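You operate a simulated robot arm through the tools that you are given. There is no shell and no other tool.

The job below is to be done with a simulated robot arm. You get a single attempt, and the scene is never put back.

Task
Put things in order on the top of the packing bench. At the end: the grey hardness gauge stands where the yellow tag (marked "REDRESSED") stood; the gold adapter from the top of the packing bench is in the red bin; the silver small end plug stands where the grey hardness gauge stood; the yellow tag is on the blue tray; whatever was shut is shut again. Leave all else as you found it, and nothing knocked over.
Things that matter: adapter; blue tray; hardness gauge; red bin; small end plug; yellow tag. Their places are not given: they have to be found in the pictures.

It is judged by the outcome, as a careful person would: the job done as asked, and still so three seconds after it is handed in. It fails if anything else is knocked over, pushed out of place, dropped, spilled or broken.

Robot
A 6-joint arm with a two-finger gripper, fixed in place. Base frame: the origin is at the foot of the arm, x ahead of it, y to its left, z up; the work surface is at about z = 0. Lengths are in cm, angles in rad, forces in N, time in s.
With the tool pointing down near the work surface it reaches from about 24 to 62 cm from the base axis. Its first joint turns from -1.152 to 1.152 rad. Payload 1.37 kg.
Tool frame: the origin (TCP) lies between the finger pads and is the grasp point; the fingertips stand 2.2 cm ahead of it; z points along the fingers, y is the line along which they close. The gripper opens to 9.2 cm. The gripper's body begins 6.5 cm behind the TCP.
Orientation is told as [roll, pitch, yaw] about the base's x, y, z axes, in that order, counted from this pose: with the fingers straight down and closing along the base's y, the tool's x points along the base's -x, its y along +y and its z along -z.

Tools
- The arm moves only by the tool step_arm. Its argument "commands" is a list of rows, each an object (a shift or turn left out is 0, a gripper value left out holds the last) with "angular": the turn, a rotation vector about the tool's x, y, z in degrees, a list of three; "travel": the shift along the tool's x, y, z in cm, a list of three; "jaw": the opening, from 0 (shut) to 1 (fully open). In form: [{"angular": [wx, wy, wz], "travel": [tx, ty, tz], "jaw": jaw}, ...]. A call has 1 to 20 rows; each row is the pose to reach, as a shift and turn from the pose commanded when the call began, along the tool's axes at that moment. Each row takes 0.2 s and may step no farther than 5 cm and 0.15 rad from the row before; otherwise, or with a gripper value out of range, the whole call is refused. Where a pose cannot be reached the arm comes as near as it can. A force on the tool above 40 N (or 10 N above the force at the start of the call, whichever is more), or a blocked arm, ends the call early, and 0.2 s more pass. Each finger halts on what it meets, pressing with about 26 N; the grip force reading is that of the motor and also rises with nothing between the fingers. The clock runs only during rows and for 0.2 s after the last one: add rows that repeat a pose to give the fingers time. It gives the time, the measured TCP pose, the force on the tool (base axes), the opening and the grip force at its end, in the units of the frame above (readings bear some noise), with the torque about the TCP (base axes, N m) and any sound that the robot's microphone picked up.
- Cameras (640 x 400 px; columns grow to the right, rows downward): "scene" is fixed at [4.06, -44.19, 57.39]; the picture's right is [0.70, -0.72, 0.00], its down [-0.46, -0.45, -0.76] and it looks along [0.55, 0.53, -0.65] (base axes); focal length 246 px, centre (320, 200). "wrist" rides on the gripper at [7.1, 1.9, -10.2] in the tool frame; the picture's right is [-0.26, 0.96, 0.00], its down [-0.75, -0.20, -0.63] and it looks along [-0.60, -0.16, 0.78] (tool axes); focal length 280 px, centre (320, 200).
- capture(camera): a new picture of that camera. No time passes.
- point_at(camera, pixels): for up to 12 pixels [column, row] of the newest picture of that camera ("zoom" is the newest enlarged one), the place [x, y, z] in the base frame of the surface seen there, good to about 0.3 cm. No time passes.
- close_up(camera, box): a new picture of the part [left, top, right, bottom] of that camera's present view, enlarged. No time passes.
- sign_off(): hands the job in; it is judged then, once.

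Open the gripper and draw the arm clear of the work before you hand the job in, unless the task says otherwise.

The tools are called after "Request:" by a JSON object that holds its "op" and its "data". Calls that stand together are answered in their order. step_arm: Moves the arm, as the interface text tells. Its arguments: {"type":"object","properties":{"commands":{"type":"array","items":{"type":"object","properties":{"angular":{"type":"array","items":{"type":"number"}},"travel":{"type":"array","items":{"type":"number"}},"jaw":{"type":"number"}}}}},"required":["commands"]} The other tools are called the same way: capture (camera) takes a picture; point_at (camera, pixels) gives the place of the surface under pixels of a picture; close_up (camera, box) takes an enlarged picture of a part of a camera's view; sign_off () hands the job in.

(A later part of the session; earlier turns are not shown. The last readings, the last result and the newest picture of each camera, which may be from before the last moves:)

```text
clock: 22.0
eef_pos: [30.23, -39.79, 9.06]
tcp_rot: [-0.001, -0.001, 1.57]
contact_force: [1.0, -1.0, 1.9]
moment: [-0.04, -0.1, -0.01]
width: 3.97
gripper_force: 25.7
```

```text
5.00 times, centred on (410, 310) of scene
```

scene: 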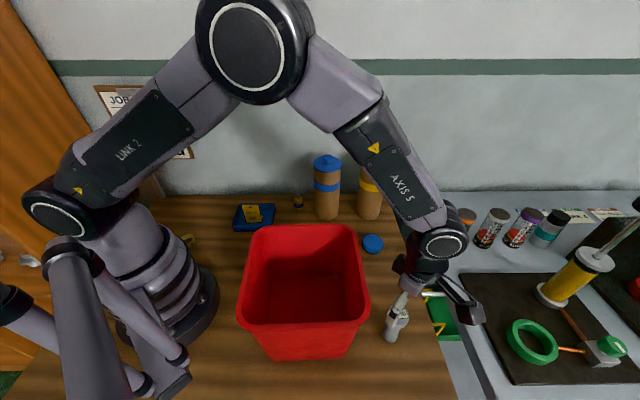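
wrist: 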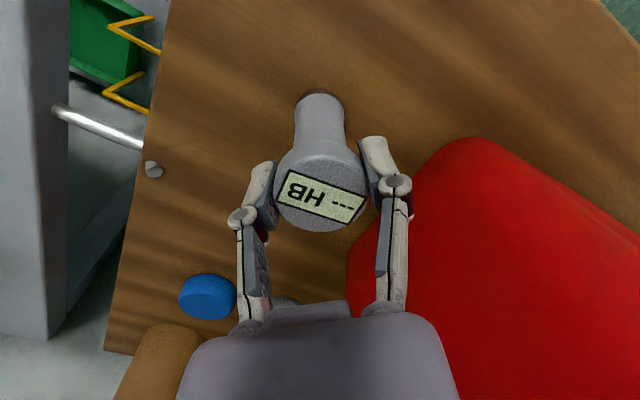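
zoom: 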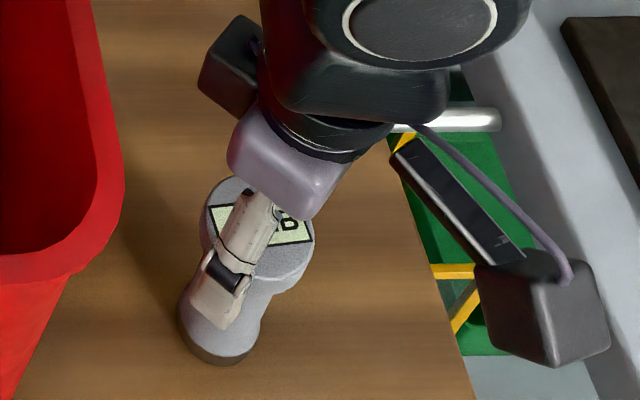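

The gauge is gripped at 3.97 cm width. I'll lift carefully to z≈33 and check the hold.

Request:
{"op": "step_arm", "data": {"commands": [{"travel": [0, 0, -0.7]}, {"travel": [0, 0, -2]}, {"travel": [0, 0, -5]}, {"travel": [0, 0, -8.5]}, {"travel": [0, 0, -12]}, {"travel": [0, 0, -15.5]}, {"travel": [0, 0, -19]}, {"travel": [0, 0, -22]}, {"travel": [0, 0, -24]}, {"travel": [0, 0, -24]}]}}

Request:
{"op": "capture", "data": {"camera": "wrist"}}

Request:
{"op": "capture", "data": {"camera": "scene"}}

```text
clock: 24.2
eef_pos: [30.15, -39.78, 32.97]
tcp_rot: [0.0, 0.001, 1.571]
contact_force: [0.4, 0.1, -2.3]
moment: [0.01, -0.01, 0.02]
width: 3.96
gripper_force: 26.1
```

```text
taken
```

wrist: 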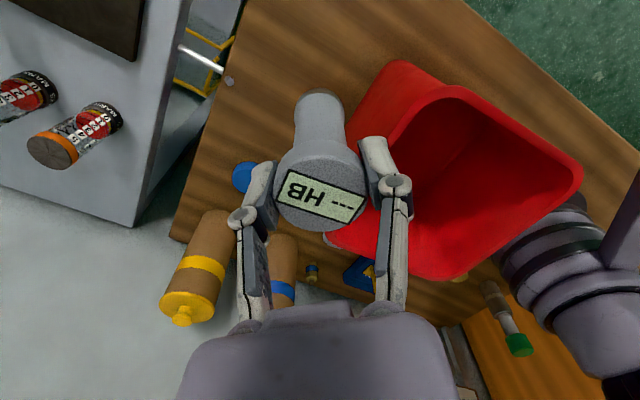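

```text
taken
```

scene: 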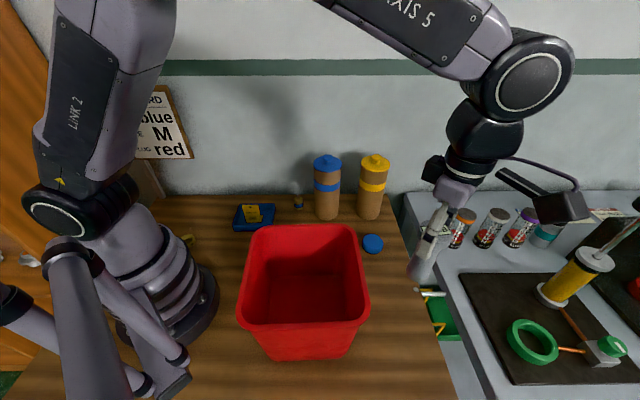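

The gauge hangs upright (z force -2.3 N). I'll carry it at z≈33 over to above the tag's former spot.

Request:
{"op": "step_arm", "data": {"commands": [{"travel": [-2.5, 0, 0]}, {"travel": [-6.5, 0, 0]}, {"travel": [-10.8, 0, 0]}, {"travel": [-15.1, 0, 0]}, {"travel": [-19.4, 0, 0]}, {"travel": [-23.7, 0, 0]}, {"travel": [-28, 0, 0]}, {"travel": [-32.3, 0, 0]}, {"travel": [-36.6, 0, 0]}, {"travel": [-40.9, 0, 0]}, {"travel": [-45, 0, 0]}, {"travel": [-49, 1.2, 0]}, {"travel": [-53, 2.8, 0]}, {"travel": [-57, 4.6, 0]}, {"travel": [-60.6, 6.2, 0]}, {"travel": [-63.6, 7.5, 0]}, {"travel": [-65.48, 8.35, 0]}, {"travel": [-65.48, 8.35, 0]}]}}

Request:
{"op": "capture", "data": {"camera": "wrist"}}

Request:
{"op": "capture", "data": {"camera": "scene"}}

```text
clock: 28.0
eef_pos: [21.92, 25.77, 33.02]
tcp_rot: [0.001, -0.001, 1.571]
contact_force: [-0.1, 1.0, -1.6]
moment: [0.01, -0.01, 0.0]
width: 3.95
gripper_force: 26.2
```

```text
taken
```

wrist: 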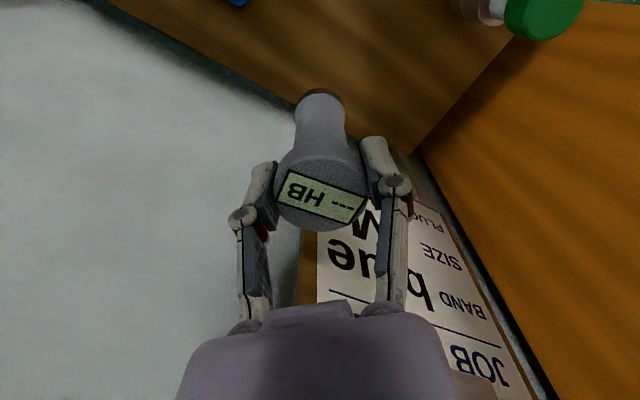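

```text
taken
```

scene: 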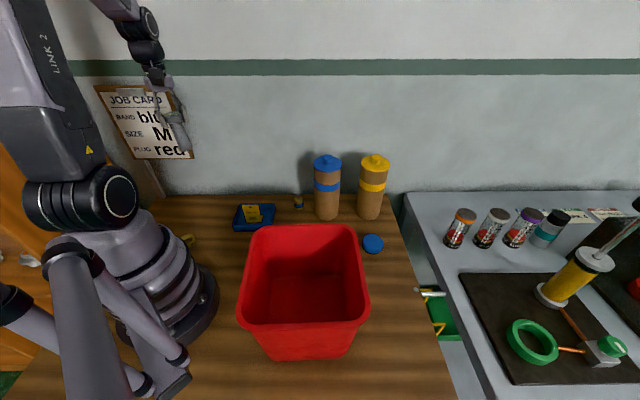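

Over the spot at (21.9,25.8) with clear bench below. Lowering to just above the table.

Request:
{"op": "step_arm", "data": {"commands": [{"travel": [0, 0, 4]}, {"travel": [0, 0, 8]}, {"travel": [0, 0, 12]}, {"travel": [0, 0, 16]}, {"travel": [0, 0, 19.5]}, {"travel": [0, 0, 22]}, {"travel": [0, 0, 23.3]}, {"travel": [0, 0, 23.6]}, {"travel": [0, 0, 23.6]}]}}

Request:
{"op": "capture", "data": {"camera": "wrist"}}

Request:
{"op": "close_up", "data": {"camera": "scene", "box": [160, 130, 280, 230]}}

```text
clock: 30.0
eef_pos: [21.93, 25.69, 9.4]
tcp_rot: [-0.001, 0.0, 1.57]
contact_force: [0.0, -0.2, -2.7]
moment: [-0.01, 0.04, -0.01]
width: 3.99
gripper_force: 26.1
```

```text
taken
```

wrist: 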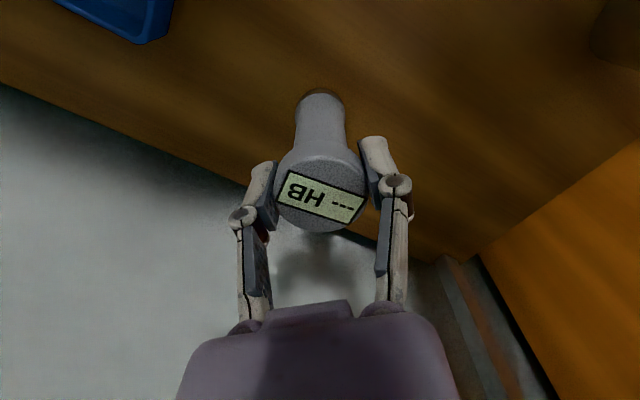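

```text
4.00 times, centred on (220, 180) of scene
```

zoom: 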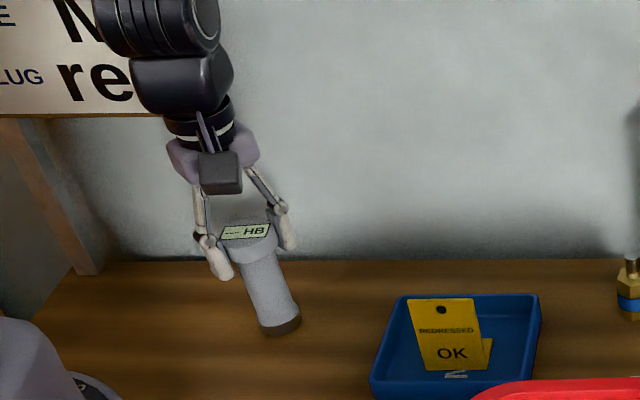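

Just above the table. Lowering in small steps until contact.

Request:
{"op": "step_arm", "data": {"commands": [{"travel": [0, 0, 0.1]}, {"travel": [0, 0, 0.2]}, {"travel": [0, 0, 0.3]}, {"travel": [0, 0, 0.35]}, {"travel": [0, 0, 0.35]}]}}

```text
clock: 31.2
eef_pos: [21.91, 25.81, 8.98]
tcp_rot: [0.001, 0.0, 1.57]
contact_force: [-0.2, -0.2, -1.7]
moment: [0.01, 0.01, 0.03]
width: 3.96
gripper_force: 26.1
```

Request:
{"op": "step_arm", "data": {"commands": [{"travel": [0, 0, 0.07]}, {"travel": [0, 0, 0.14]}, {"travel": [0, 0, 0.14]}]}}

```text
clock: 32.0
eef_pos: [21.9, 25.66, 8.95]
tcp_rot: [-0.002, -0.002, 1.572]
contact_force: [-0.2, -0.8, 19.1]
moment: [-0.01, 0.02, -0.03]
width: 3.99
gripper_force: 26.0
```

Contact (19 N): the gauge is on the bench. Ease up 0.1, open, and rise clear.

Request:
{"op": "step_arm", "data": {"commands": [{"travel": [0, 0, -0.1]}, {"travel": [0, 0, -0.1], "jaw": 0.55}, {"travel": [0, 0, -0.1], "jaw": 0.8}, {"travel": [0, 0, -0.1], "jaw": 0.8}, {"travel": [0, 0, -0.1], "jaw": 0.8}, {"travel": [0, 0, -2]}, {"travel": [0, 0, -5]}, {"travel": [0, 0, -9.5]}, {"travel": [0, 0, -14]}, {"travel": [0, 0, -14]}]}}

Request:
{"op": "capture", "data": {"camera": "wrist"}}

Request:
{"op": "close_up", "data": {"camera": "scene", "box": [160, 130, 280, 230]}}

```text
clock: 34.2
eef_pos: [21.84, 25.69, 22.86]
tcp_rot: [0.002, 0.0, 1.571]
contact_force: [-0.6, -0.1, -0.5]
moment: [0.0, 0.0, 0.04]
width: 7.35
gripper_force: 0.1
```

```text
taken
```

wrist: 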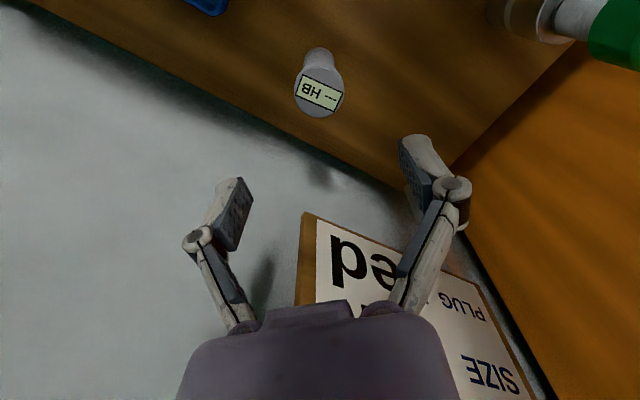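

```text
4.00 times, centred on (220, 180) of scene
```

zoom: 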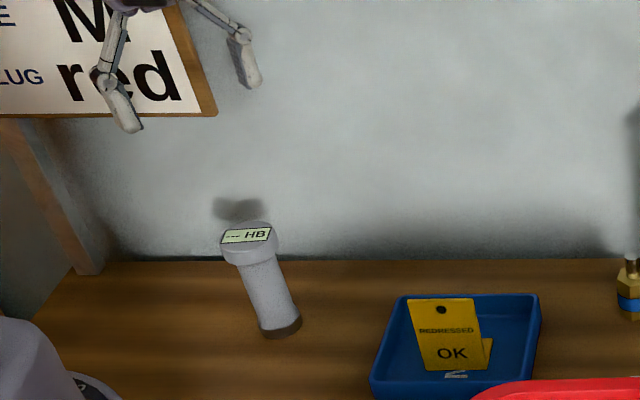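

The gauge stands upright in place of the tag. Now to the plug: rise to z≈30 and move over (36,-5), then look.

Request:
{"op": "step_arm", "data": {"commands": [{"travel": [0, 0, -3.5]}, {"travel": [0, 0, -7]}, {"travel": [3.8, -1.8, -7]}, {"travel": [7.7, -3.6, -7]}, {"travel": [11.5, -5.3, -7]}, {"travel": [15.3, -7.1, -7]}, {"travel": [19.2, -8.9, -7]}, {"travel": [23, -10.6, -7]}, {"travel": [26.9, -12.4, -6]}, {"travel": [30.7, -14.2, -4]}, {"travel": [30.7, -14.2, -1]}, {"travel": [30.7, -14.2, -1]}]}}

Request:
{"op": "capture", "data": {"camera": "wrist"}}

Request:
{"op": "close_up", "data": {"camera": "wrist", "box": [260, 20, 380, 140]}}

```text
clock: 36.8
eef_pos: [36.08, -4.99, 23.91]
tcp_rot: [-0.001, 0.001, 1.569]
contact_force: [-1.0, 0.6, 0.5]
moment: [0.01, 0.0, 0.01]
width: 7.35
gripper_force: 0.0
```

```text
taken
```

wrist: 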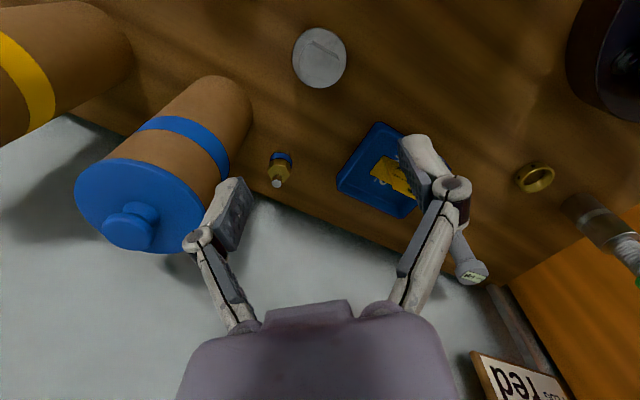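

```text
3.33 times, centred on (320, 80) of wrist
```

zoom: 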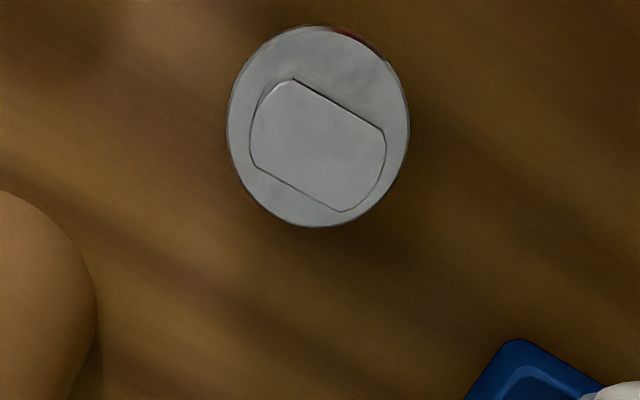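

The lug's flats are visible in the zoom: (293,80)–(383,130) and (253,165)–(340,212). I'll locate these and the canister's near edge.

Request:
{"op": "point_at", "data": {"camera": "zoom", "pixels": [[296, 86], [378, 132], [258, 160], [338, 206], [318, 145], [270, 95], [372, 190], [240, 130], [400, 130], [320, 222], [318, 38]]}}

Request:
{"op": "point_at", "data": {"camera": "wrist", "pixels": [[245, 90], [240, 120], [220, 170], [180, 200], [228, 90], [130, 230], [280, 182]]}}

```text
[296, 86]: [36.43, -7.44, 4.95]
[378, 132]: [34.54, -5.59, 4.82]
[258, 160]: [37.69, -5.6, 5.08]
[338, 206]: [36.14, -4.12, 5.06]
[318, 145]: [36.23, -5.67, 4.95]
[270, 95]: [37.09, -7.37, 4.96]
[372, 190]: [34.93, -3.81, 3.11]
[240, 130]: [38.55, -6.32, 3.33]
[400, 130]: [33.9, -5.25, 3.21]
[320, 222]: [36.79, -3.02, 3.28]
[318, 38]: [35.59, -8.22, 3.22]
```

```text
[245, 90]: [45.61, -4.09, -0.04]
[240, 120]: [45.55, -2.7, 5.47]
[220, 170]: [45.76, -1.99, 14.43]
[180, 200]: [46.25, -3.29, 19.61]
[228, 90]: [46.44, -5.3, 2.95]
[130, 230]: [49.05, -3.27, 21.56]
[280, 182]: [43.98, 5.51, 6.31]
```

The lug's flats run along (-0.71,0.70), 2.2 cm apart, centre (36.2,-5.69), top z 5.0, flange top z 3.2. I'll rotate to yaw 135.7° and descend to z≈11 above it.

Request:
{"op": "step_arm", "data": {"commands": [{"travel": [0.1, 0, 1.5], "angular": [0, 0, -7], "jaw": 0.6}, {"travel": [0.2, 0, 3], "angular": [0, 0, -14]}, {"travel": [0.4, -0.1, 5], "angular": [0, 0, -21]}, {"travel": [0.5, -0.1, 7], "angular": [0, 0, -28]}, {"travel": [0.6, -0.1, 9], "angular": [0, 0, -35]}, {"travel": [0.7, -0.12, 11], "angular": [0, 0, -41]}, {"travel": [0.7, -0.12, 12.9], "angular": [0, 0, -45.7]}, {"travel": [0.7, -0.12, 12.9], "angular": [0, 0, -45.7]}]}}

Request:
{"op": "capture", "data": {"camera": "wrist"}}

Request:
{"op": "close_up", "data": {"camera": "wrist", "box": [250, 50, 390, 190]}}

```text
clock: 38.6
eef_pos: [36.3, -5.7, 10.98]
tcp_rot: [0.001, 0.0, 2.37]
contact_force: [-0.1, -0.5, 0.0]
moment: [0.02, 0.02, -0.02]
width: 5.53
gripper_force: 0.0
```

```text
taken
```

wrist: 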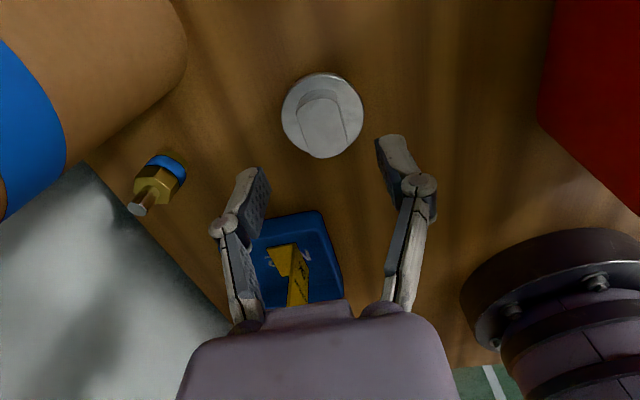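

```text
2.86 times, centred on (320, 120) of wrist
```

zoom: 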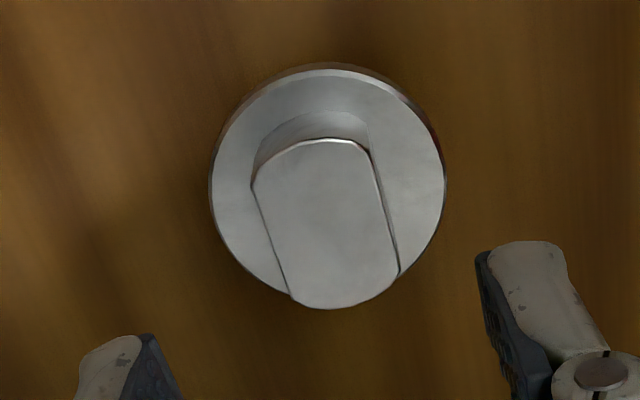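

The lug centre is at about (323,130) versus the predicted (320,127), and the flats are parallel to the pads. Descending to z≈5.7 and closing on the flats.

Request:
{"op": "step_arm", "data": {"commands": [{"travel": [0, 0.13, 2.5]}, {"travel": [0, 0.13, 4.5]}, {"travel": [0, 0.13, 5.28]}, {"travel": [0, 0.13, 5.28]}, {"travel": [0, 0.13, 5.28], "jaw": 0.05}, {"travel": [0, 0.13, 5.28]}, {"travel": [0, 0.13, 5.28]}, {"travel": [0, 0.13, 5.28]}, {"travel": [0, 0.13, 5.28]}]}}

Request:
{"op": "capture", "data": {"camera": "wrist"}}

```text
clock: 40.6
eef_pos: [36.19, -5.88, 5.8]
tcp_rot: [-0.001, -0.002, 2.368]
contact_force: [-0.4, 0.9, -0.1]
moment: [0.01, 0.01, 0.01]
width: 2.54
gripper_force: 26.2
```

```text
taken
```

wrist: 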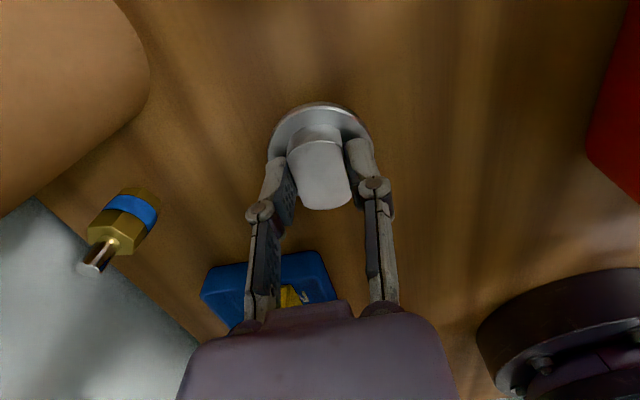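

The plug is gripped at 2.54 cm. Lifting 25 cm straight up, then checking.

Request:
{"op": "step_arm", "data": {"commands": [{"travel": [0, 0, -0.7]}, {"travel": [0, 0, -2.5]}, {"travel": [0, 0, -6]}, {"travel": [0, 0, -10]}, {"travel": [0, 0, -14]}, {"travel": [0, 0, -18]}, {"travel": [0, 0, -22]}, {"travel": [0, 0, -24.5]}, {"travel": [0, 0, -24.5]}]}}

Request:
{"op": "capture", "data": {"camera": "wrist"}}

Request:
{"op": "capture", "data": {"camera": "scene"}}

```text
clock: 42.6
eef_pos: [36.06, -5.64, 30.35]
tcp_rot: [0.001, 0.001, 2.369]
contact_force: [-0.3, -0.2, -0.8]
moment: [0.01, 0.01, -0.01]
width: 2.55
gripper_force: 25.7
```

```text
taken
```

wrist: 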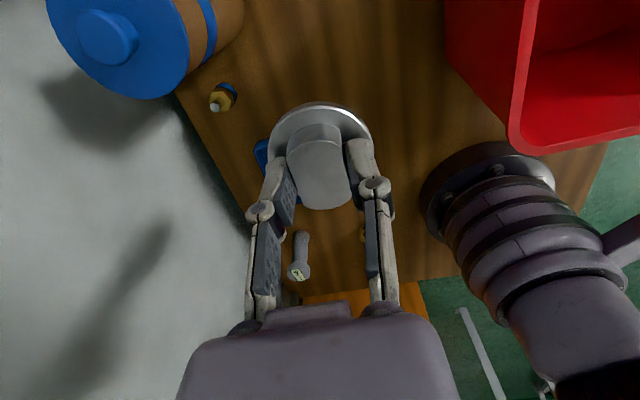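

```text
taken
```

scene: 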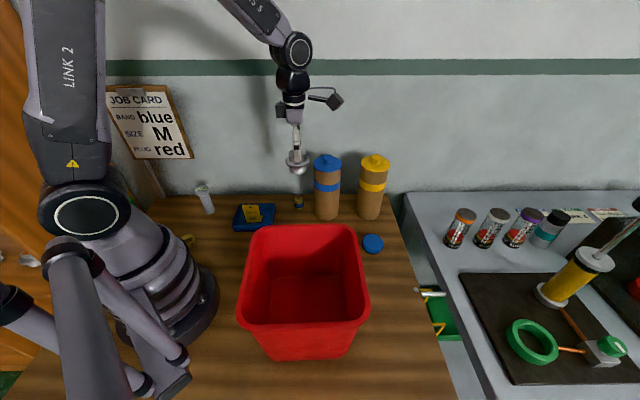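

The plug is held level. Carrying it at z≈30 to above (30.15,-39.8), while yawing to 90°.

Request:
{"op": "step_arm", "data": {"commands": [{"travel": [1, 1.5, 0], "angular": [0, 0, 4]}, {"travel": [3, 4.4, 0], "angular": [0, 0, 9]}, {"travel": [5.4, 7.9, 0], "angular": [0, 0, 14]}, {"travel": [7.8, 11.4, 0], "angular": [0, 0, 19]}, {"travel": [10.2, 14.9, 0], "angular": [0, 0, 24]}, {"travel": [12.6, 18.4, 0], "angular": [0, 0, 29]}, {"travel": [15, 21.9, 0], "angular": [0, 0, 34]}, {"travel": [17.2, 25.2, 0], "angular": [0, 0, 39]}, {"travel": [18.8, 27.5, 0], "angular": [0, 0, 44]}, {"travel": [19.49, 28.52, 0], "angular": [0, 0, 45.7]}, {"travel": [19.49, 28.52, 0], "angular": [0, 0, 45.7]}]}}

Request:
{"op": "capture", "data": {"camera": "wrist"}}

Request:
{"op": "capture", "data": {"camera": "scene"}}

```text
clock: 45.0
eef_pos: [30.24, -39.84, 30.3]
tcp_rot: [-0.002, -0.001, 1.571]
contact_force: [0.0, 0.0, -1.3]
moment: [0.0, -0.03, 0.02]
width: 2.56
gripper_force: 25.8
```

```text
taken
```

wrist: 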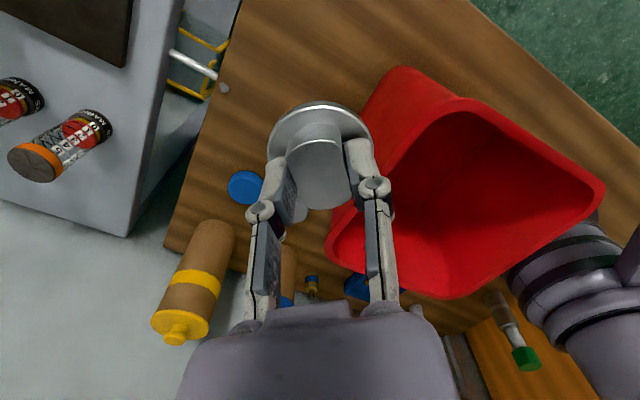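

```text
taken
```

scene: 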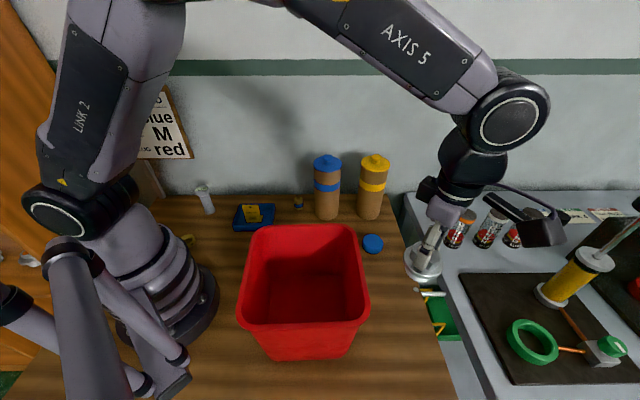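

Positioned at (30.24,-39.84). Lowering to z≈10 first and checking arm clearance to the bin.

Request:
{"op": "step_arm", "data": {"commands": [{"travel": [0, 0, 4]}, {"travel": [0, 0, 8]}, {"travel": [0, 0, 12]}, {"travel": [0, 0, 16]}, {"travel": [0, 0, 19]}, {"travel": [0, 0, 20.5]}, {"travel": [0, 0, 20.5]}]}}

Request:
{"op": "capture", "data": {"camera": "wrist"}}

Request:
{"op": "capture", "data": {"camera": "scene"}}

```text
clock: 46.6
eef_pos: [30.15, -39.78, 9.7]
tcp_rot: [-0.002, 0.0, 1.571]
contact_force: [0.4, 0.3, -1.2]
moment: [0.0, 0.03, -0.01]
width: 2.54
gripper_force: 25.5
```

```text
taken
```

wrist: 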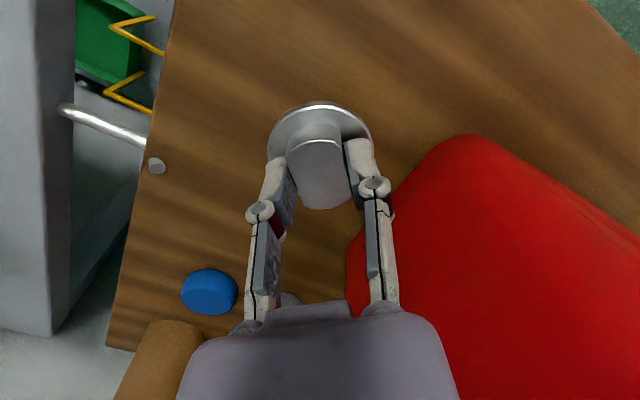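

```text
taken
```

scene: 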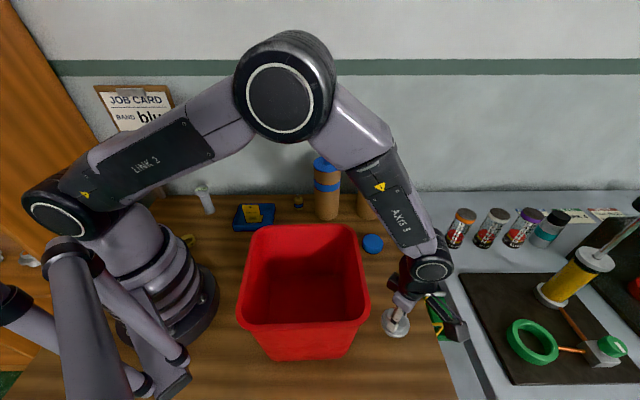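

The forearm is well above the bin. Continuing down to z≈6.1, then small steps.

Request:
{"op": "step_arm", "data": {"commands": [{"travel": [0, 0, 2]}, {"travel": [0, 0, 3.2]}, {"travel": [0, 0, 3.6]}, {"travel": [0, 0, 3.75]}, {"travel": [0, 0, 3.75]}]}}

Request:
{"op": "step_arm", "data": {"commands": [{"travel": [0, 0, 0.08]}, {"travel": [0, 0, 0.15]}, {"travel": [0, 0, 0.15]}]}}

```text
clock: 47.8
eef_pos: [30.12, -39.75, 5.98]
tcp_rot: [0.001, -0.002, 1.571]
contact_force: [-0.9, -0.1, -1.1]
moment: [0.01, 0.02, 0.02]
width: 2.55
gripper_force: 26.6
```

```text
clock: 48.6
eef_pos: [30.11, -39.76, 5.81]
tcp_rot: [0.0, -0.001, 1.57]
contact_force: [-0.8, 0.0, -1.2]
moment: [0.02, 0.0, 0.0]
width: 2.56
gripper_force: 25.5
```

Request:
{"op": "step_arm", "data": {"commands": [{"travel": [0, 0, 0.06]}, {"travel": [0, 0, 0.12]}, {"travel": [0, 0, 0.12]}]}}

```text
clock: 49.4
eef_pos: [30.16, -39.78, 5.79]
tcp_rot: [-0.002, -0.001, 1.57]
contact_force: [0.2, 1.3, 0.0]
moment: [-0.02, 0.04, 0.0]
width: 2.53
gripper_force: 26.0
```

The load has dropped to 0 N, so it is just touching. One more small step to confirm.

Request:
{"op": "step_arm", "data": {"commands": [{"travel": [0, 0, 0.05]}, {"travel": [0, 0, 0.08]}, {"travel": [0, 0, 0.08]}]}}

```text
clock: 50.2
eef_pos: [30.17, -39.71, 5.75]
tcp_rot: [-0.001, 0.004, 1.57]
contact_force: [-5.2, 4.6, 16.9]
moment: [0.18, 0.12, 0.03]
width: 2.54
gripper_force: 25.5
```

Contact confirmed (17 N). Ease up 0.1, open, and rise.

Request:
{"op": "step_arm", "data": {"commands": [{"travel": [0, 0, -0.1]}, {"travel": [0, 0, -0.1], "jaw": 0.4}, {"travel": [0, 0, -0.1], "jaw": 0.5}, {"travel": [0, 0, -0.1]}, {"travel": [0, 0, -1.5]}, {"travel": [0, 0, -5]}, {"travel": [0, 0, -9.5]}, {"travel": [0, 0, -14]}, {"travel": [0, 0, -18.5]}, {"travel": [0, 0, -23]}, {"travel": [0, 0, -24]}]}}

Request:
{"op": "capture", "data": {"camera": "wrist"}}

Request:
{"op": "close_up", "data": {"camera": "scene", "box": [360, 280, 440, 350]}}

Request:
{"op": "close_up", "data": {"camera": "wrist", "box": [255, 20, 375, 120]}}

```text
clock: 52.6
eef_pos: [30.08, -39.82, 29.65]
tcp_rot: [0.001, 0.0, 1.571]
contact_force: [0.2, 1.0, -0.2]
moment: [0.01, 0.05, -0.01]
width: 4.62
gripper_force: 0.0
```

```text
taken
```

wrist: 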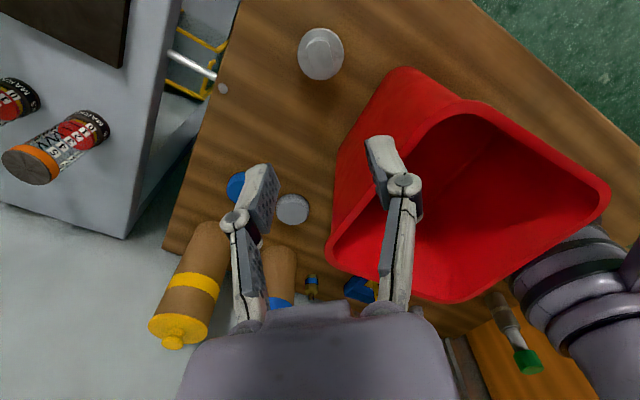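

```text
5.71 times, centred on (400, 315) of scene
```

zoom: 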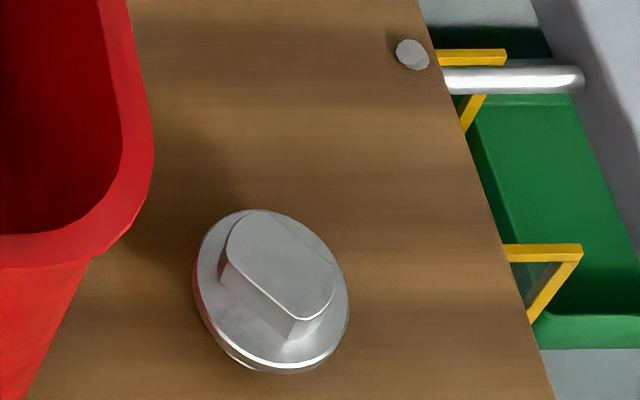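

```text
4.00 times, centred on (315, 70) of wrist
```

zoom: 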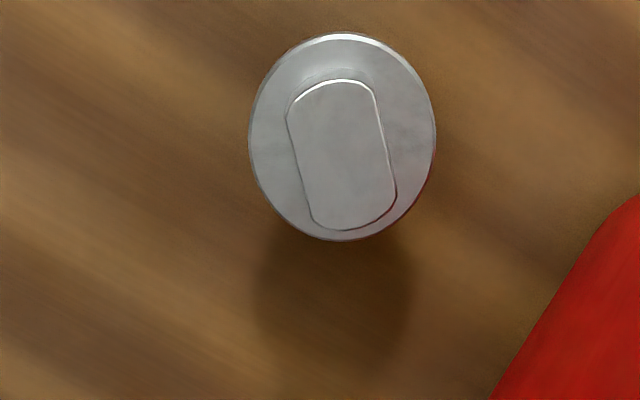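

The plug stands on its thread. I'll verify it is level from flange-edge heights.

Request:
{"op": "point_at", "data": {"camera": "zoom", "pixels": [[340, 50], [262, 140], [425, 140], [340, 234], [300, 95], [375, 95], [310, 205], [390, 195], [340, 150]]}}

```text
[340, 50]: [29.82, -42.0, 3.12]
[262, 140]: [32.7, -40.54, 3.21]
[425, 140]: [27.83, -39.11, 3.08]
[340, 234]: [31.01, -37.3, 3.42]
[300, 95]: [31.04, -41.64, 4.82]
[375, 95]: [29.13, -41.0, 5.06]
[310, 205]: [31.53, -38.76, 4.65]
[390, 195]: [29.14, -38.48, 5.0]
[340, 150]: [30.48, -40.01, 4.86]
```

The plug is level, centred near (30.3,-39.7). Now the adapter: moving to above (43.9,5.8) at z≈30.

Request:
{"op": "step_arm", "data": {"commands": [{"travel": [-4.2, -1.3, 0]}, {"travel": [-8.4, -2.5, 0]}, {"travel": [-12.6, -3.8, 0]}, {"travel": [-16.8, -5.1, 0]}, {"travel": [-21, -6.4, 0]}, {"travel": [-25.2, -7.6, 0]}, {"travel": [-29.4, -8.9, 0]}, {"travel": [-33.6, -10.2, 0]}, {"travel": [-37.8, -11.4, 0]}, {"travel": [-42, -12.7, 0]}, {"travel": [-45.6, -13.8, 0]}, {"travel": [-45.6, -13.8, 4]}, {"travel": [-45.6, -13.8, 8]}, {"travel": [-45.6, -13.8, 8]}]}}

Request:
{"op": "capture", "data": {"camera": "wrist"}}

Request:
{"op": "close_up", "data": {"camera": "wrist", "box": [270, 30, 370, 130]}}

Request:
{"op": "close_up", "data": {"camera": "scene", "box": [270, 150, 350, 220]}}

```text
clock: 55.6
eef_pos: [43.94, 5.8, 21.73]
tcp_rot: [0.001, -0.001, 1.573]
contact_force: [0.9, 0.2, -0.1]
moment: [0.0, 0.0, -0.01]
width: 4.59
gripper_force: 0.3
```

```text
taken
```

wrist: 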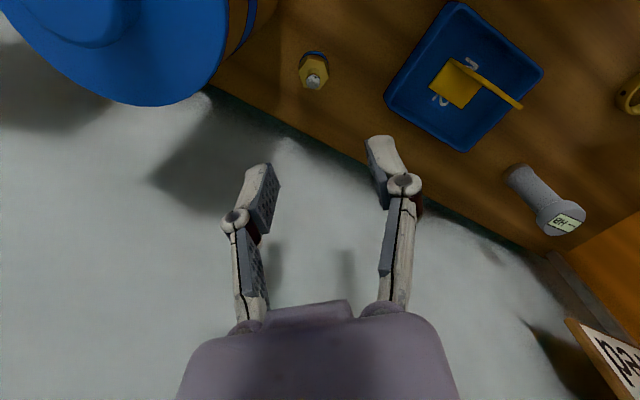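

```text
4.00 times, centred on (320, 80) of wrist
```

zoom: 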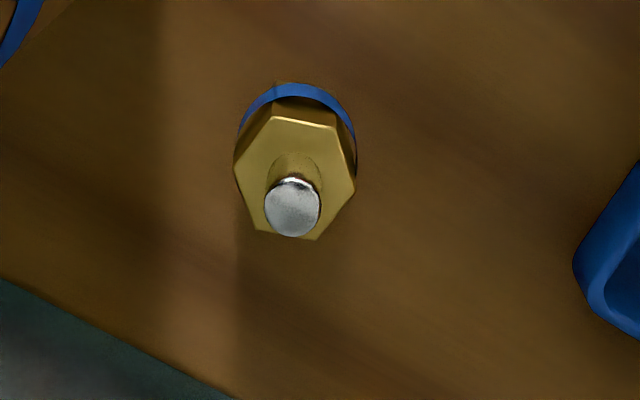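

```text
5.71 times, centred on (310, 185) of scene
```

zoom: 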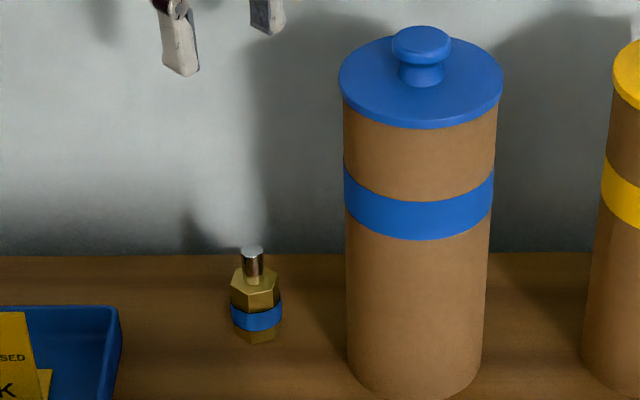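

The adapter's hex top is clear in the earlier wrist zoom. I'll measure its corners, the canister lid and the wall to choose a safe grasp yaw.

Request:
{"op": "close_up", "data": {"camera": "wrist", "box": [280, 40, 350, 100]}}

Request:
{"op": "point_at", "data": {"camera": "scene", "pixels": [[314, 164], [327, 172], [340, 164], [318, 200], [327, 215], [336, 205], [300, 175], [300, 208], [301, 202]]}}

```text
6.67 times, centred on (315, 70) of wrist
```

zoom: 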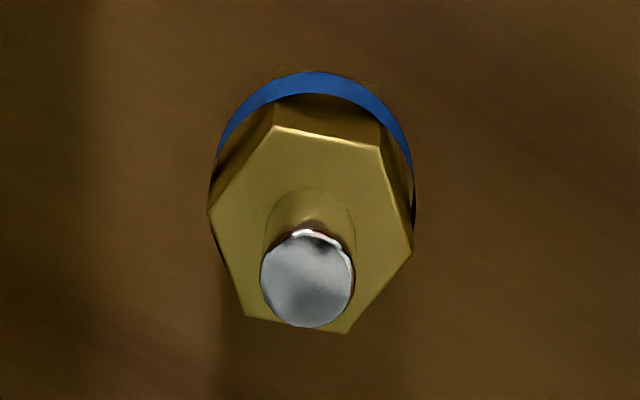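

```text
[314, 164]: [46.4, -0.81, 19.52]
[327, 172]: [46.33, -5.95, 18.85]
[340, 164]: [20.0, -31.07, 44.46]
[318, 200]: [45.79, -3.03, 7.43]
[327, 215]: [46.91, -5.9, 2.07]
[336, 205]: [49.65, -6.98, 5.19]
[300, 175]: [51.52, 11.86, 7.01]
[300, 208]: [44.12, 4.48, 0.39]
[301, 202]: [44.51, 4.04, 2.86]
```

Request:
{"op": "point_at", "data": {"camera": "zoom", "pixels": [[278, 130], [376, 150], [408, 245], [345, 328], [248, 312], [212, 210], [300, 170], [310, 280], [225, 250], [240, 290], [385, 170], [400, 220]]}}

```text
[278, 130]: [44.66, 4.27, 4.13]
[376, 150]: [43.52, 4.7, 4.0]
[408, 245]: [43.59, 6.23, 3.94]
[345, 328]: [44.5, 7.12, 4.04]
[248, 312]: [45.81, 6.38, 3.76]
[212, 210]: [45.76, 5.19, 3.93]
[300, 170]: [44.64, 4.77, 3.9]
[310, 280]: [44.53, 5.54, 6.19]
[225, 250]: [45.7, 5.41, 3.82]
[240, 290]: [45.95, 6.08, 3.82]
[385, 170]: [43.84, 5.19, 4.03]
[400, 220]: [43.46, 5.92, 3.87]
```

The hex centre is (44.6,5.6), its flats' normals at ~4.5°+60°k, top z≈4, stem top 6.3. Yaw -25.5° keeps the camera and fingers away from the canister at (49.6,-3.05). I'll rotate there and drop to z≈13.

Request:
{"op": "step_arm", "data": {"commands": [{"travel": [0, 0, 0], "angular": [0, 0, 8.3]}, {"travel": [0.2, -0.66, 0], "angular": [0, 0, 16.6]}, {"travel": [0.2, -0.66, 0], "angular": [0, 0, 24.9]}, {"travel": [0.2, -0.66, 0], "angular": [0, 0, 33.2]}, {"travel": [0.2, -0.66, 0], "angular": [0, 0, 41.5]}, {"travel": [0.2, -0.66, 0], "angular": [0, 0, 49.8]}, {"travel": [0.2, -0.66, 0], "angular": [0, 0, 58.1]}, {"travel": [0.2, -0.66, 0], "angular": [0, 0, 66.4]}, {"travel": [0.2, -0.66, 0], "angular": [0, 0, 74.7]}, {"travel": [0.2, -0.66, 0], "angular": [0, 0, 83]}, {"travel": [0.2, -0.66, 0], "angular": [0, 0, 91.3]}, {"travel": [0.2, -0.66, 0], "angular": [0, 0, 99.6]}, {"travel": [0.2, -0.66, 0], "angular": [0, 0, 107.9]}, {"travel": [0.2, -0.66, 0], "angular": [0, 0, 115.6]}, {"travel": [0.2, -0.66, 4], "angular": [0, 0, 115.6]}, {"travel": [0.2, -0.66, 8.5], "angular": [0, 0, 115.6]}, {"travel": [0.2, -0.66, 8.5], "angular": [0, 0, 115.6]}]}}

Request:
{"op": "capture", "data": {"camera": "wrist"}}

Request:
{"op": "close_up", "data": {"camera": "wrist", "box": [270, 50, 370, 150]}}

Request:
{"op": "capture", "data": {"camera": "scene"}}

```text
clock: 59.2
eef_pos: [44.52, 5.57, 13.07]
tcp_rot: [0.0, 0.0, -0.448]
contact_force: [-0.1, 0.6, -0.4]
moment: [0.01, 0.01, -0.01]
width: 4.6
gripper_force: 0.0
```

```text
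taken
```

wrist: 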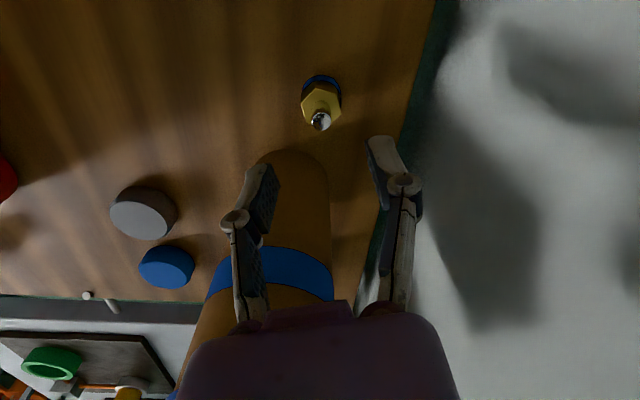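

```text
4.00 times, centred on (320, 100) of wrist
```

zoom: 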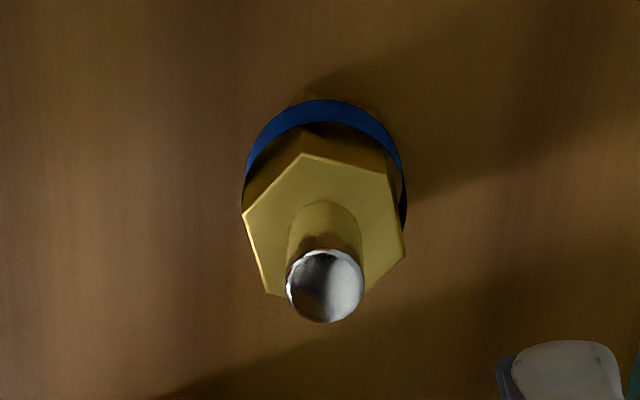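

```text
taken
```

scene: 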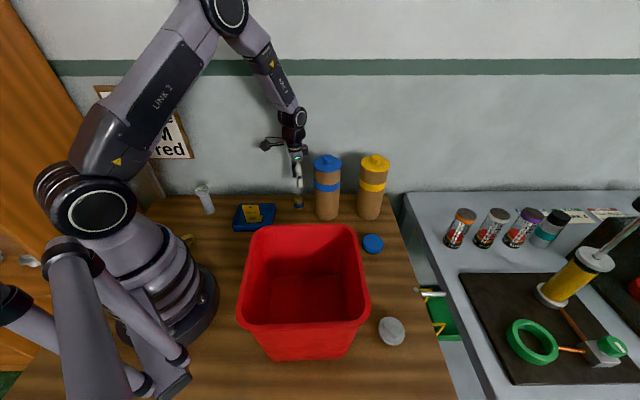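

The hex centre projects at (321,109), as predicted (320,108), and the flats are parallel to the pads. I'll check the wrist's clearance to the canister before descending.

Request:
{"op": "close_up", "data": {"camera": "scene", "box": [230, 90, 350, 220]}}

Request:
{"op": "step_arm", "data": {"commands": [{"travel": [0, 0, 3]}, {"travel": [0, 0, 5]}, {"travel": [0, 0, 5]}]}}

Request:
{"op": "close_up", "data": {"camera": "scene", "box": [230, 90, 350, 220]}}

```text
3.08 times, centred on (290, 155) of scene
```

zoom: 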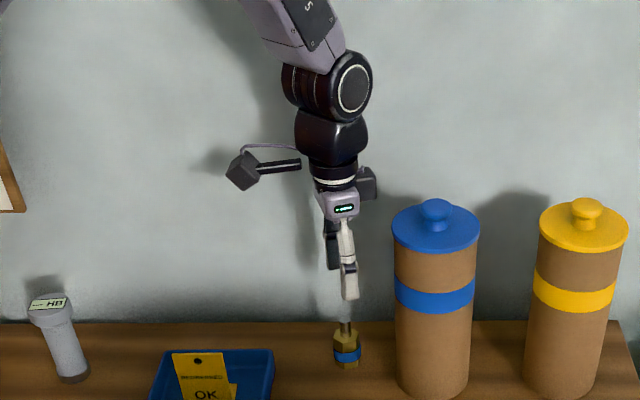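

```text
clock: 60.0
eef_pos: [44.66, 5.7, 8.2]
tcp_rot: [-0.001, -0.001, -0.448]
contact_force: [-0.2, 1.0, -0.1]
moment: [-0.06, 0.03, 0.02]
width: 4.59
gripper_force: 0.0
```

```text
3.08 times, centred on (290, 155) of scene
```

zoom: 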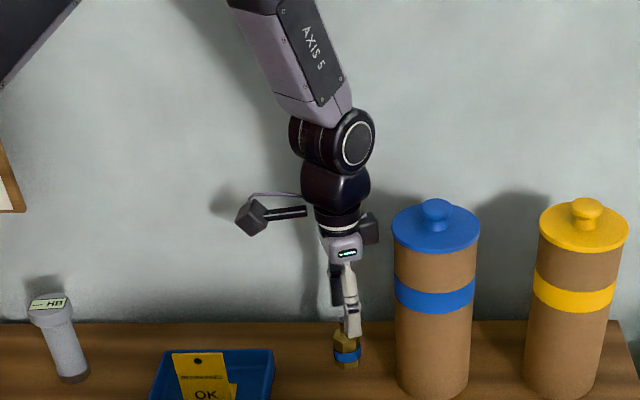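

The gaps to the canister stay about 2 cm laterally. Descending to z≈3.2 around the hex and closing.

Request:
{"op": "step_arm", "data": {"commands": [{"travel": [0, 0, 2.5]}, {"travel": [0, 0, 4.2]}, {"travel": [0, 0, 4.9]}, {"travel": [0, 0, 4.9]}, {"travel": [0, 0, 4.9], "jaw": 0.05}, {"travel": [0, 0, 4.9]}, {"travel": [0, 0, 4.9]}, {"travel": [0, 0, 4.9]}]}}

Request:
{"op": "capture", "data": {"camera": "wrist"}}

Request:
{"op": "capture", "data": {"camera": "scene"}}

Request:
{"op": "point_at", "data": {"camera": "scene", "pixels": [[305, 300], [290, 285], [325, 290], [310, 310], [280, 300], [330, 310], [300, 270], [275, 270], [335, 275]]}}

```text
clock: 61.8
eef_pos: [44.7, 5.57, 3.27]
tcp_rot: [0.0, -0.002, -0.448]
contact_force: [0.2, -0.4, -0.2]
moment: [-0.01, -0.03, 0.0]
width: 2.88
gripper_force: 26.1
```

```text
taken
```

wrist: 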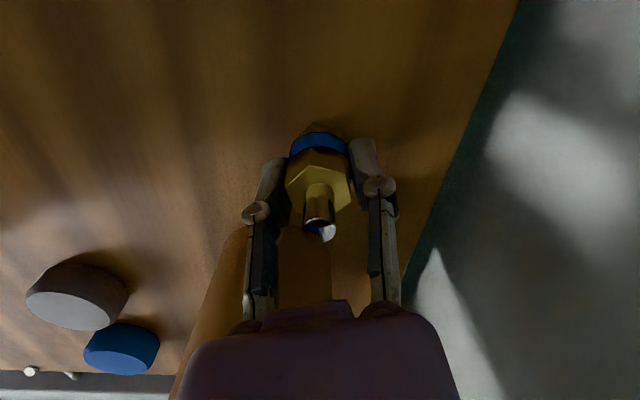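

```text
taken
```

scene: 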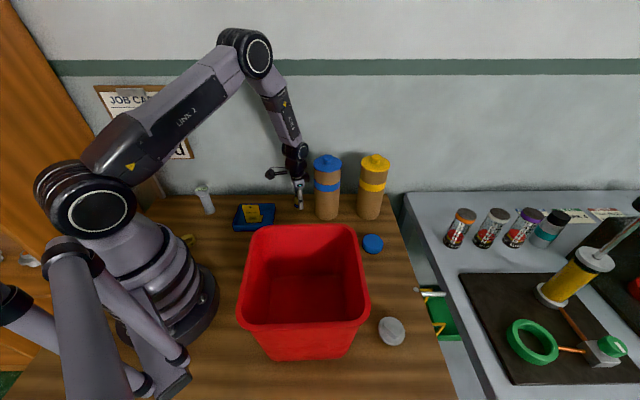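

```text
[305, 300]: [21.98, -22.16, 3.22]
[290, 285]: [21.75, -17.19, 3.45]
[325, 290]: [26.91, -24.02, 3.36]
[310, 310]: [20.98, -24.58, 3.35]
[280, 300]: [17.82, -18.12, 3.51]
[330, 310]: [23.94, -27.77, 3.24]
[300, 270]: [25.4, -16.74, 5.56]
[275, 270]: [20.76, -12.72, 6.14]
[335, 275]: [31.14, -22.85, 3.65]
```

The adapter is gripped (2.88 cm). The bin floor is at z≈3.3, centre about (20.4,-24.8). Lifting 30 cm straight up first.

Request:
{"op": "step_arm", "data": {"commands": [{"travel": [0, 0, -0.7]}, {"travel": [0, 0, -3]}, {"travel": [0, 0, -7]}, {"travel": [0, 0, -11.5]}, {"travel": [0, 0, -16]}, {"travel": [0, 0, -20.5]}, {"travel": [0, 0, -25]}, {"travel": [0, 0, -29.5]}, {"travel": [0, 0, -30]}]}}

Request:
{"op": "capture", "data": {"camera": "wrist"}}

```text
clock: 63.8
eef_pos: [44.58, 5.6, 33.27]
tcp_rot: [-0.001, 0.001, -0.447]
contact_force: [-0.8, -0.7, -2.3]
moment: [0.02, 0.04, 0.0]
width: 2.9
gripper_force: 25.7
```

```text
taken
```

wrist: 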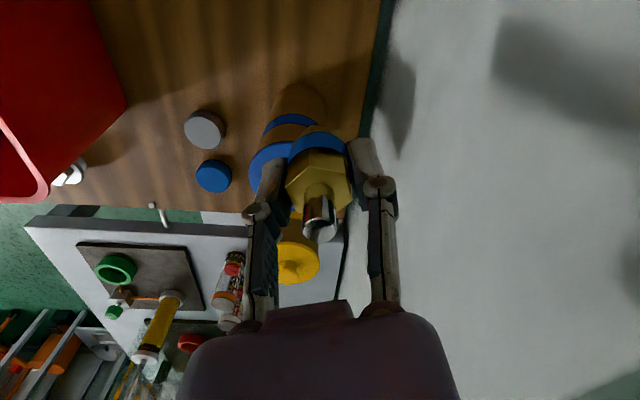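

The adapter is held. Carrying it at z≈33 to above the bin centre (21.8,-24.8), with yaw to 15° so the camera points at a bin corner.

Request:
{"op": "step_arm", "data": {"commands": [{"travel": [0.5, -2.5, 0], "angular": [0, 0, -3]}, {"travel": [1.2, -6.3, 0], "angular": [0, 0, -7]}, {"travel": [2.1, -10.5, 0], "angular": [0, 0, -12]}, {"travel": [2.9, -14.7, 0], "angular": [0, 0, -17]}, {"travel": [3.7, -18.9, 0], "angular": [0, 0, -22]}, {"travel": [4.6, -23.1, 0], "angular": [0, 0, -27]}, {"travel": [5.4, -27.3, 0], "angular": [0, 0, -31]}, {"travel": [6.2, -31.5, 0], "angular": [0, 0, -35]}, {"travel": [6.9, -35, 0], "angular": [0, 0, -38]}, {"travel": [7.35, -37.3, 0], "angular": [0, 0, -40.7]}, {"travel": [7.35, -37.3, 0], "angular": [0, 0, -40.7]}]}}

Request:
{"op": "capture", "data": {"camera": "wrist"}}

Request:
{"op": "capture", "data": {"camera": "scene"}}

```text
clock: 66.2
eef_pos: [21.85, -24.9, 33.26]
tcp_rot: [-0.001, 0.0, 0.263]
contact_force: [0.3, 0.0, -1.3]
moment: [-0.02, -0.02, 0.0]
width: 2.89
gripper_force: 25.5
```

```text
taken
```

wrist: 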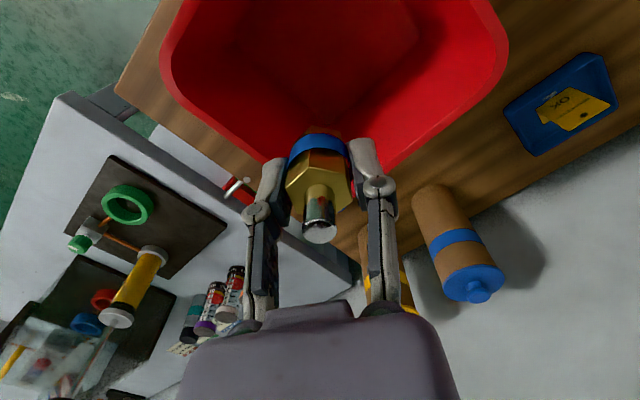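

```text
taken
```

scene: 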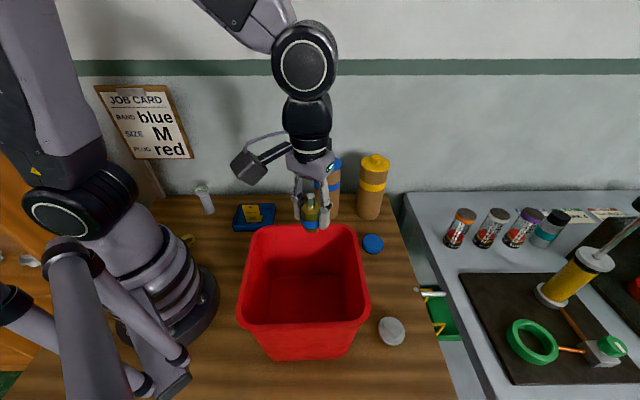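

I'll measure the bin's rim and floor from this wrist view to confirm the centring.

Request:
{"op": "point_at", "data": {"camera": "wrist", "pixels": [[165, 60], [178, 15], [230, 130], [300, 172], [420, 135], [470, 90], [502, 45], [490, 10], [300, 60], [400, 30], [250, 20], [340, 30]]}}

Request:
{"op": "point_at", "data": {"camera": "scene", "pixels": [[243, 300], [250, 265], [262, 240], [275, 229], [330, 225], [352, 232], [363, 265], [369, 298], [360, 318], [330, 326], [270, 326], [245, 318]]}}

```text
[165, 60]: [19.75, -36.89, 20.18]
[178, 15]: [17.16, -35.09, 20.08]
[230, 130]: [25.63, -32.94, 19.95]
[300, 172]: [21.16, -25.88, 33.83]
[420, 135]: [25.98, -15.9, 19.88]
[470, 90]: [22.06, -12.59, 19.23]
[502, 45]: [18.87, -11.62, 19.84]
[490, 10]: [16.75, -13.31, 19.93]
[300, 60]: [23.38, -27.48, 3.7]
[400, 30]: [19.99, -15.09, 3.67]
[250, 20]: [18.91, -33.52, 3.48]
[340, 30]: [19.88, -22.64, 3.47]
```

```text
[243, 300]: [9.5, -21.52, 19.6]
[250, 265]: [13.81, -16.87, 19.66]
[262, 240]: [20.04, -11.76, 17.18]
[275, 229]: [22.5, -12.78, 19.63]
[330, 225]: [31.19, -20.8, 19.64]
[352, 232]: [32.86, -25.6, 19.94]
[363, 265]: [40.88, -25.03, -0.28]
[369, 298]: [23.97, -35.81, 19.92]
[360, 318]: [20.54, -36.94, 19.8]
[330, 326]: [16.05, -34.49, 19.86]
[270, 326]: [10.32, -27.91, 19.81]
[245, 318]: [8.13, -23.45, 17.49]
```

The bin is centred at (20.3,-24.4) with inner half-diagonal ≈11 cm; the camera side will reach only x≈12.3, so it clears. Lowering to z≈14 and checking.

Request:
{"op": "step_arm", "data": {"commands": [{"travel": [0, 0, 4]}, {"travel": [0, 0, 8]}, {"travel": [0, 0, 12]}, {"travel": [0, 0, 16]}, {"travel": [0, 0, 19]}, {"travel": [0, 0, 19]}]}}

Request:
{"op": "capture", "data": {"camera": "wrist"}}

Request:
{"op": "capture", "data": {"camera": "scene"}}

Request:
{"op": "close_up", "data": {"camera": "scene", "box": [220, 150, 390, 350]}}

```text
clock: 67.6
eef_pos: [21.99, -24.64, 14.18]
tcp_rot: [-0.001, 0.0, 0.264]
contact_force: [0.7, -1.0, -1.5]
moment: [0.0, -0.01, 0.01]
width: 2.89
gripper_force: 26.3
```

```text
taken
```

wrist: 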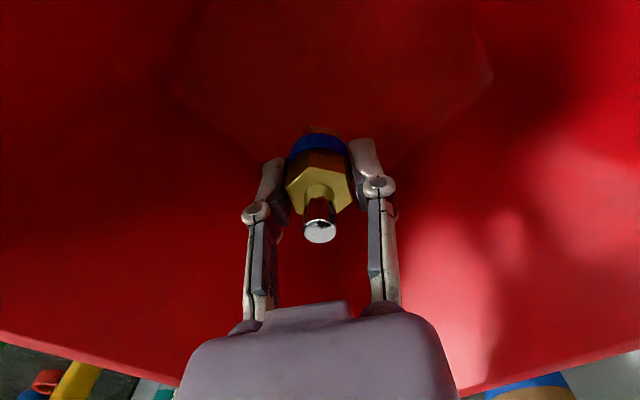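

```text
taken
```

scene: 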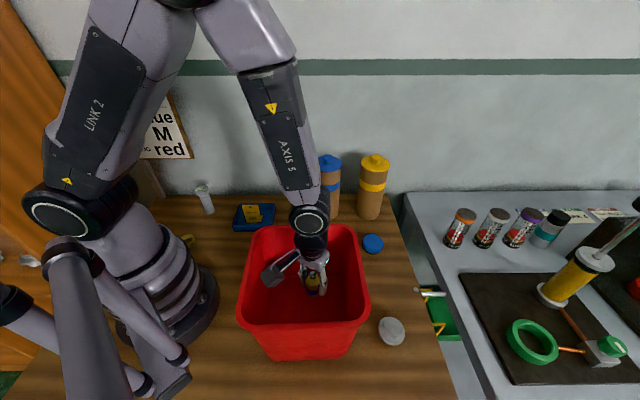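

```text
2.00 times, centred on (305, 250) of scene
```

zoom: 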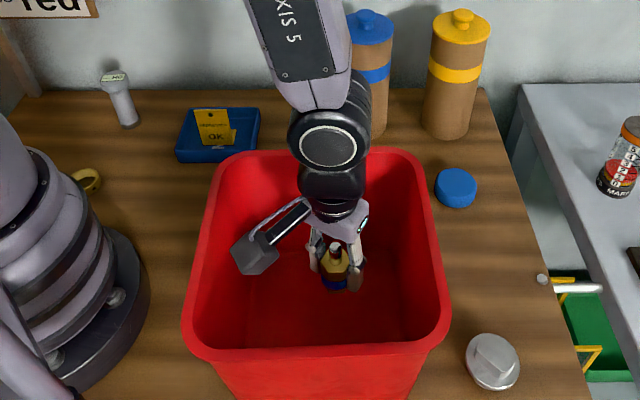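

The fit in the bin is good. I'll verify that the floor point directly under the adapter (wrist ≈(320,99)) is flat floor.

Request:
{"op": "point_at", "data": {"camera": "wrist", "pixels": [[320, 99], [320, 115], [290, 110], [350, 110], [320, 60], [260, 90], [390, 90], [262, 150], [385, 150], [180, 90], [490, 75]]}}

```text
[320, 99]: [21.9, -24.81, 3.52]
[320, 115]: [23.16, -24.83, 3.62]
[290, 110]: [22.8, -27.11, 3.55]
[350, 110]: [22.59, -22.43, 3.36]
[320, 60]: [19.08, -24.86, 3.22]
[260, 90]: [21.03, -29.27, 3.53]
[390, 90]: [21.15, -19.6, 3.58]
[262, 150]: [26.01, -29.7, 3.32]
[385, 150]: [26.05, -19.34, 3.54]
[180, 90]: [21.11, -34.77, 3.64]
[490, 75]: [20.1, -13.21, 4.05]
```

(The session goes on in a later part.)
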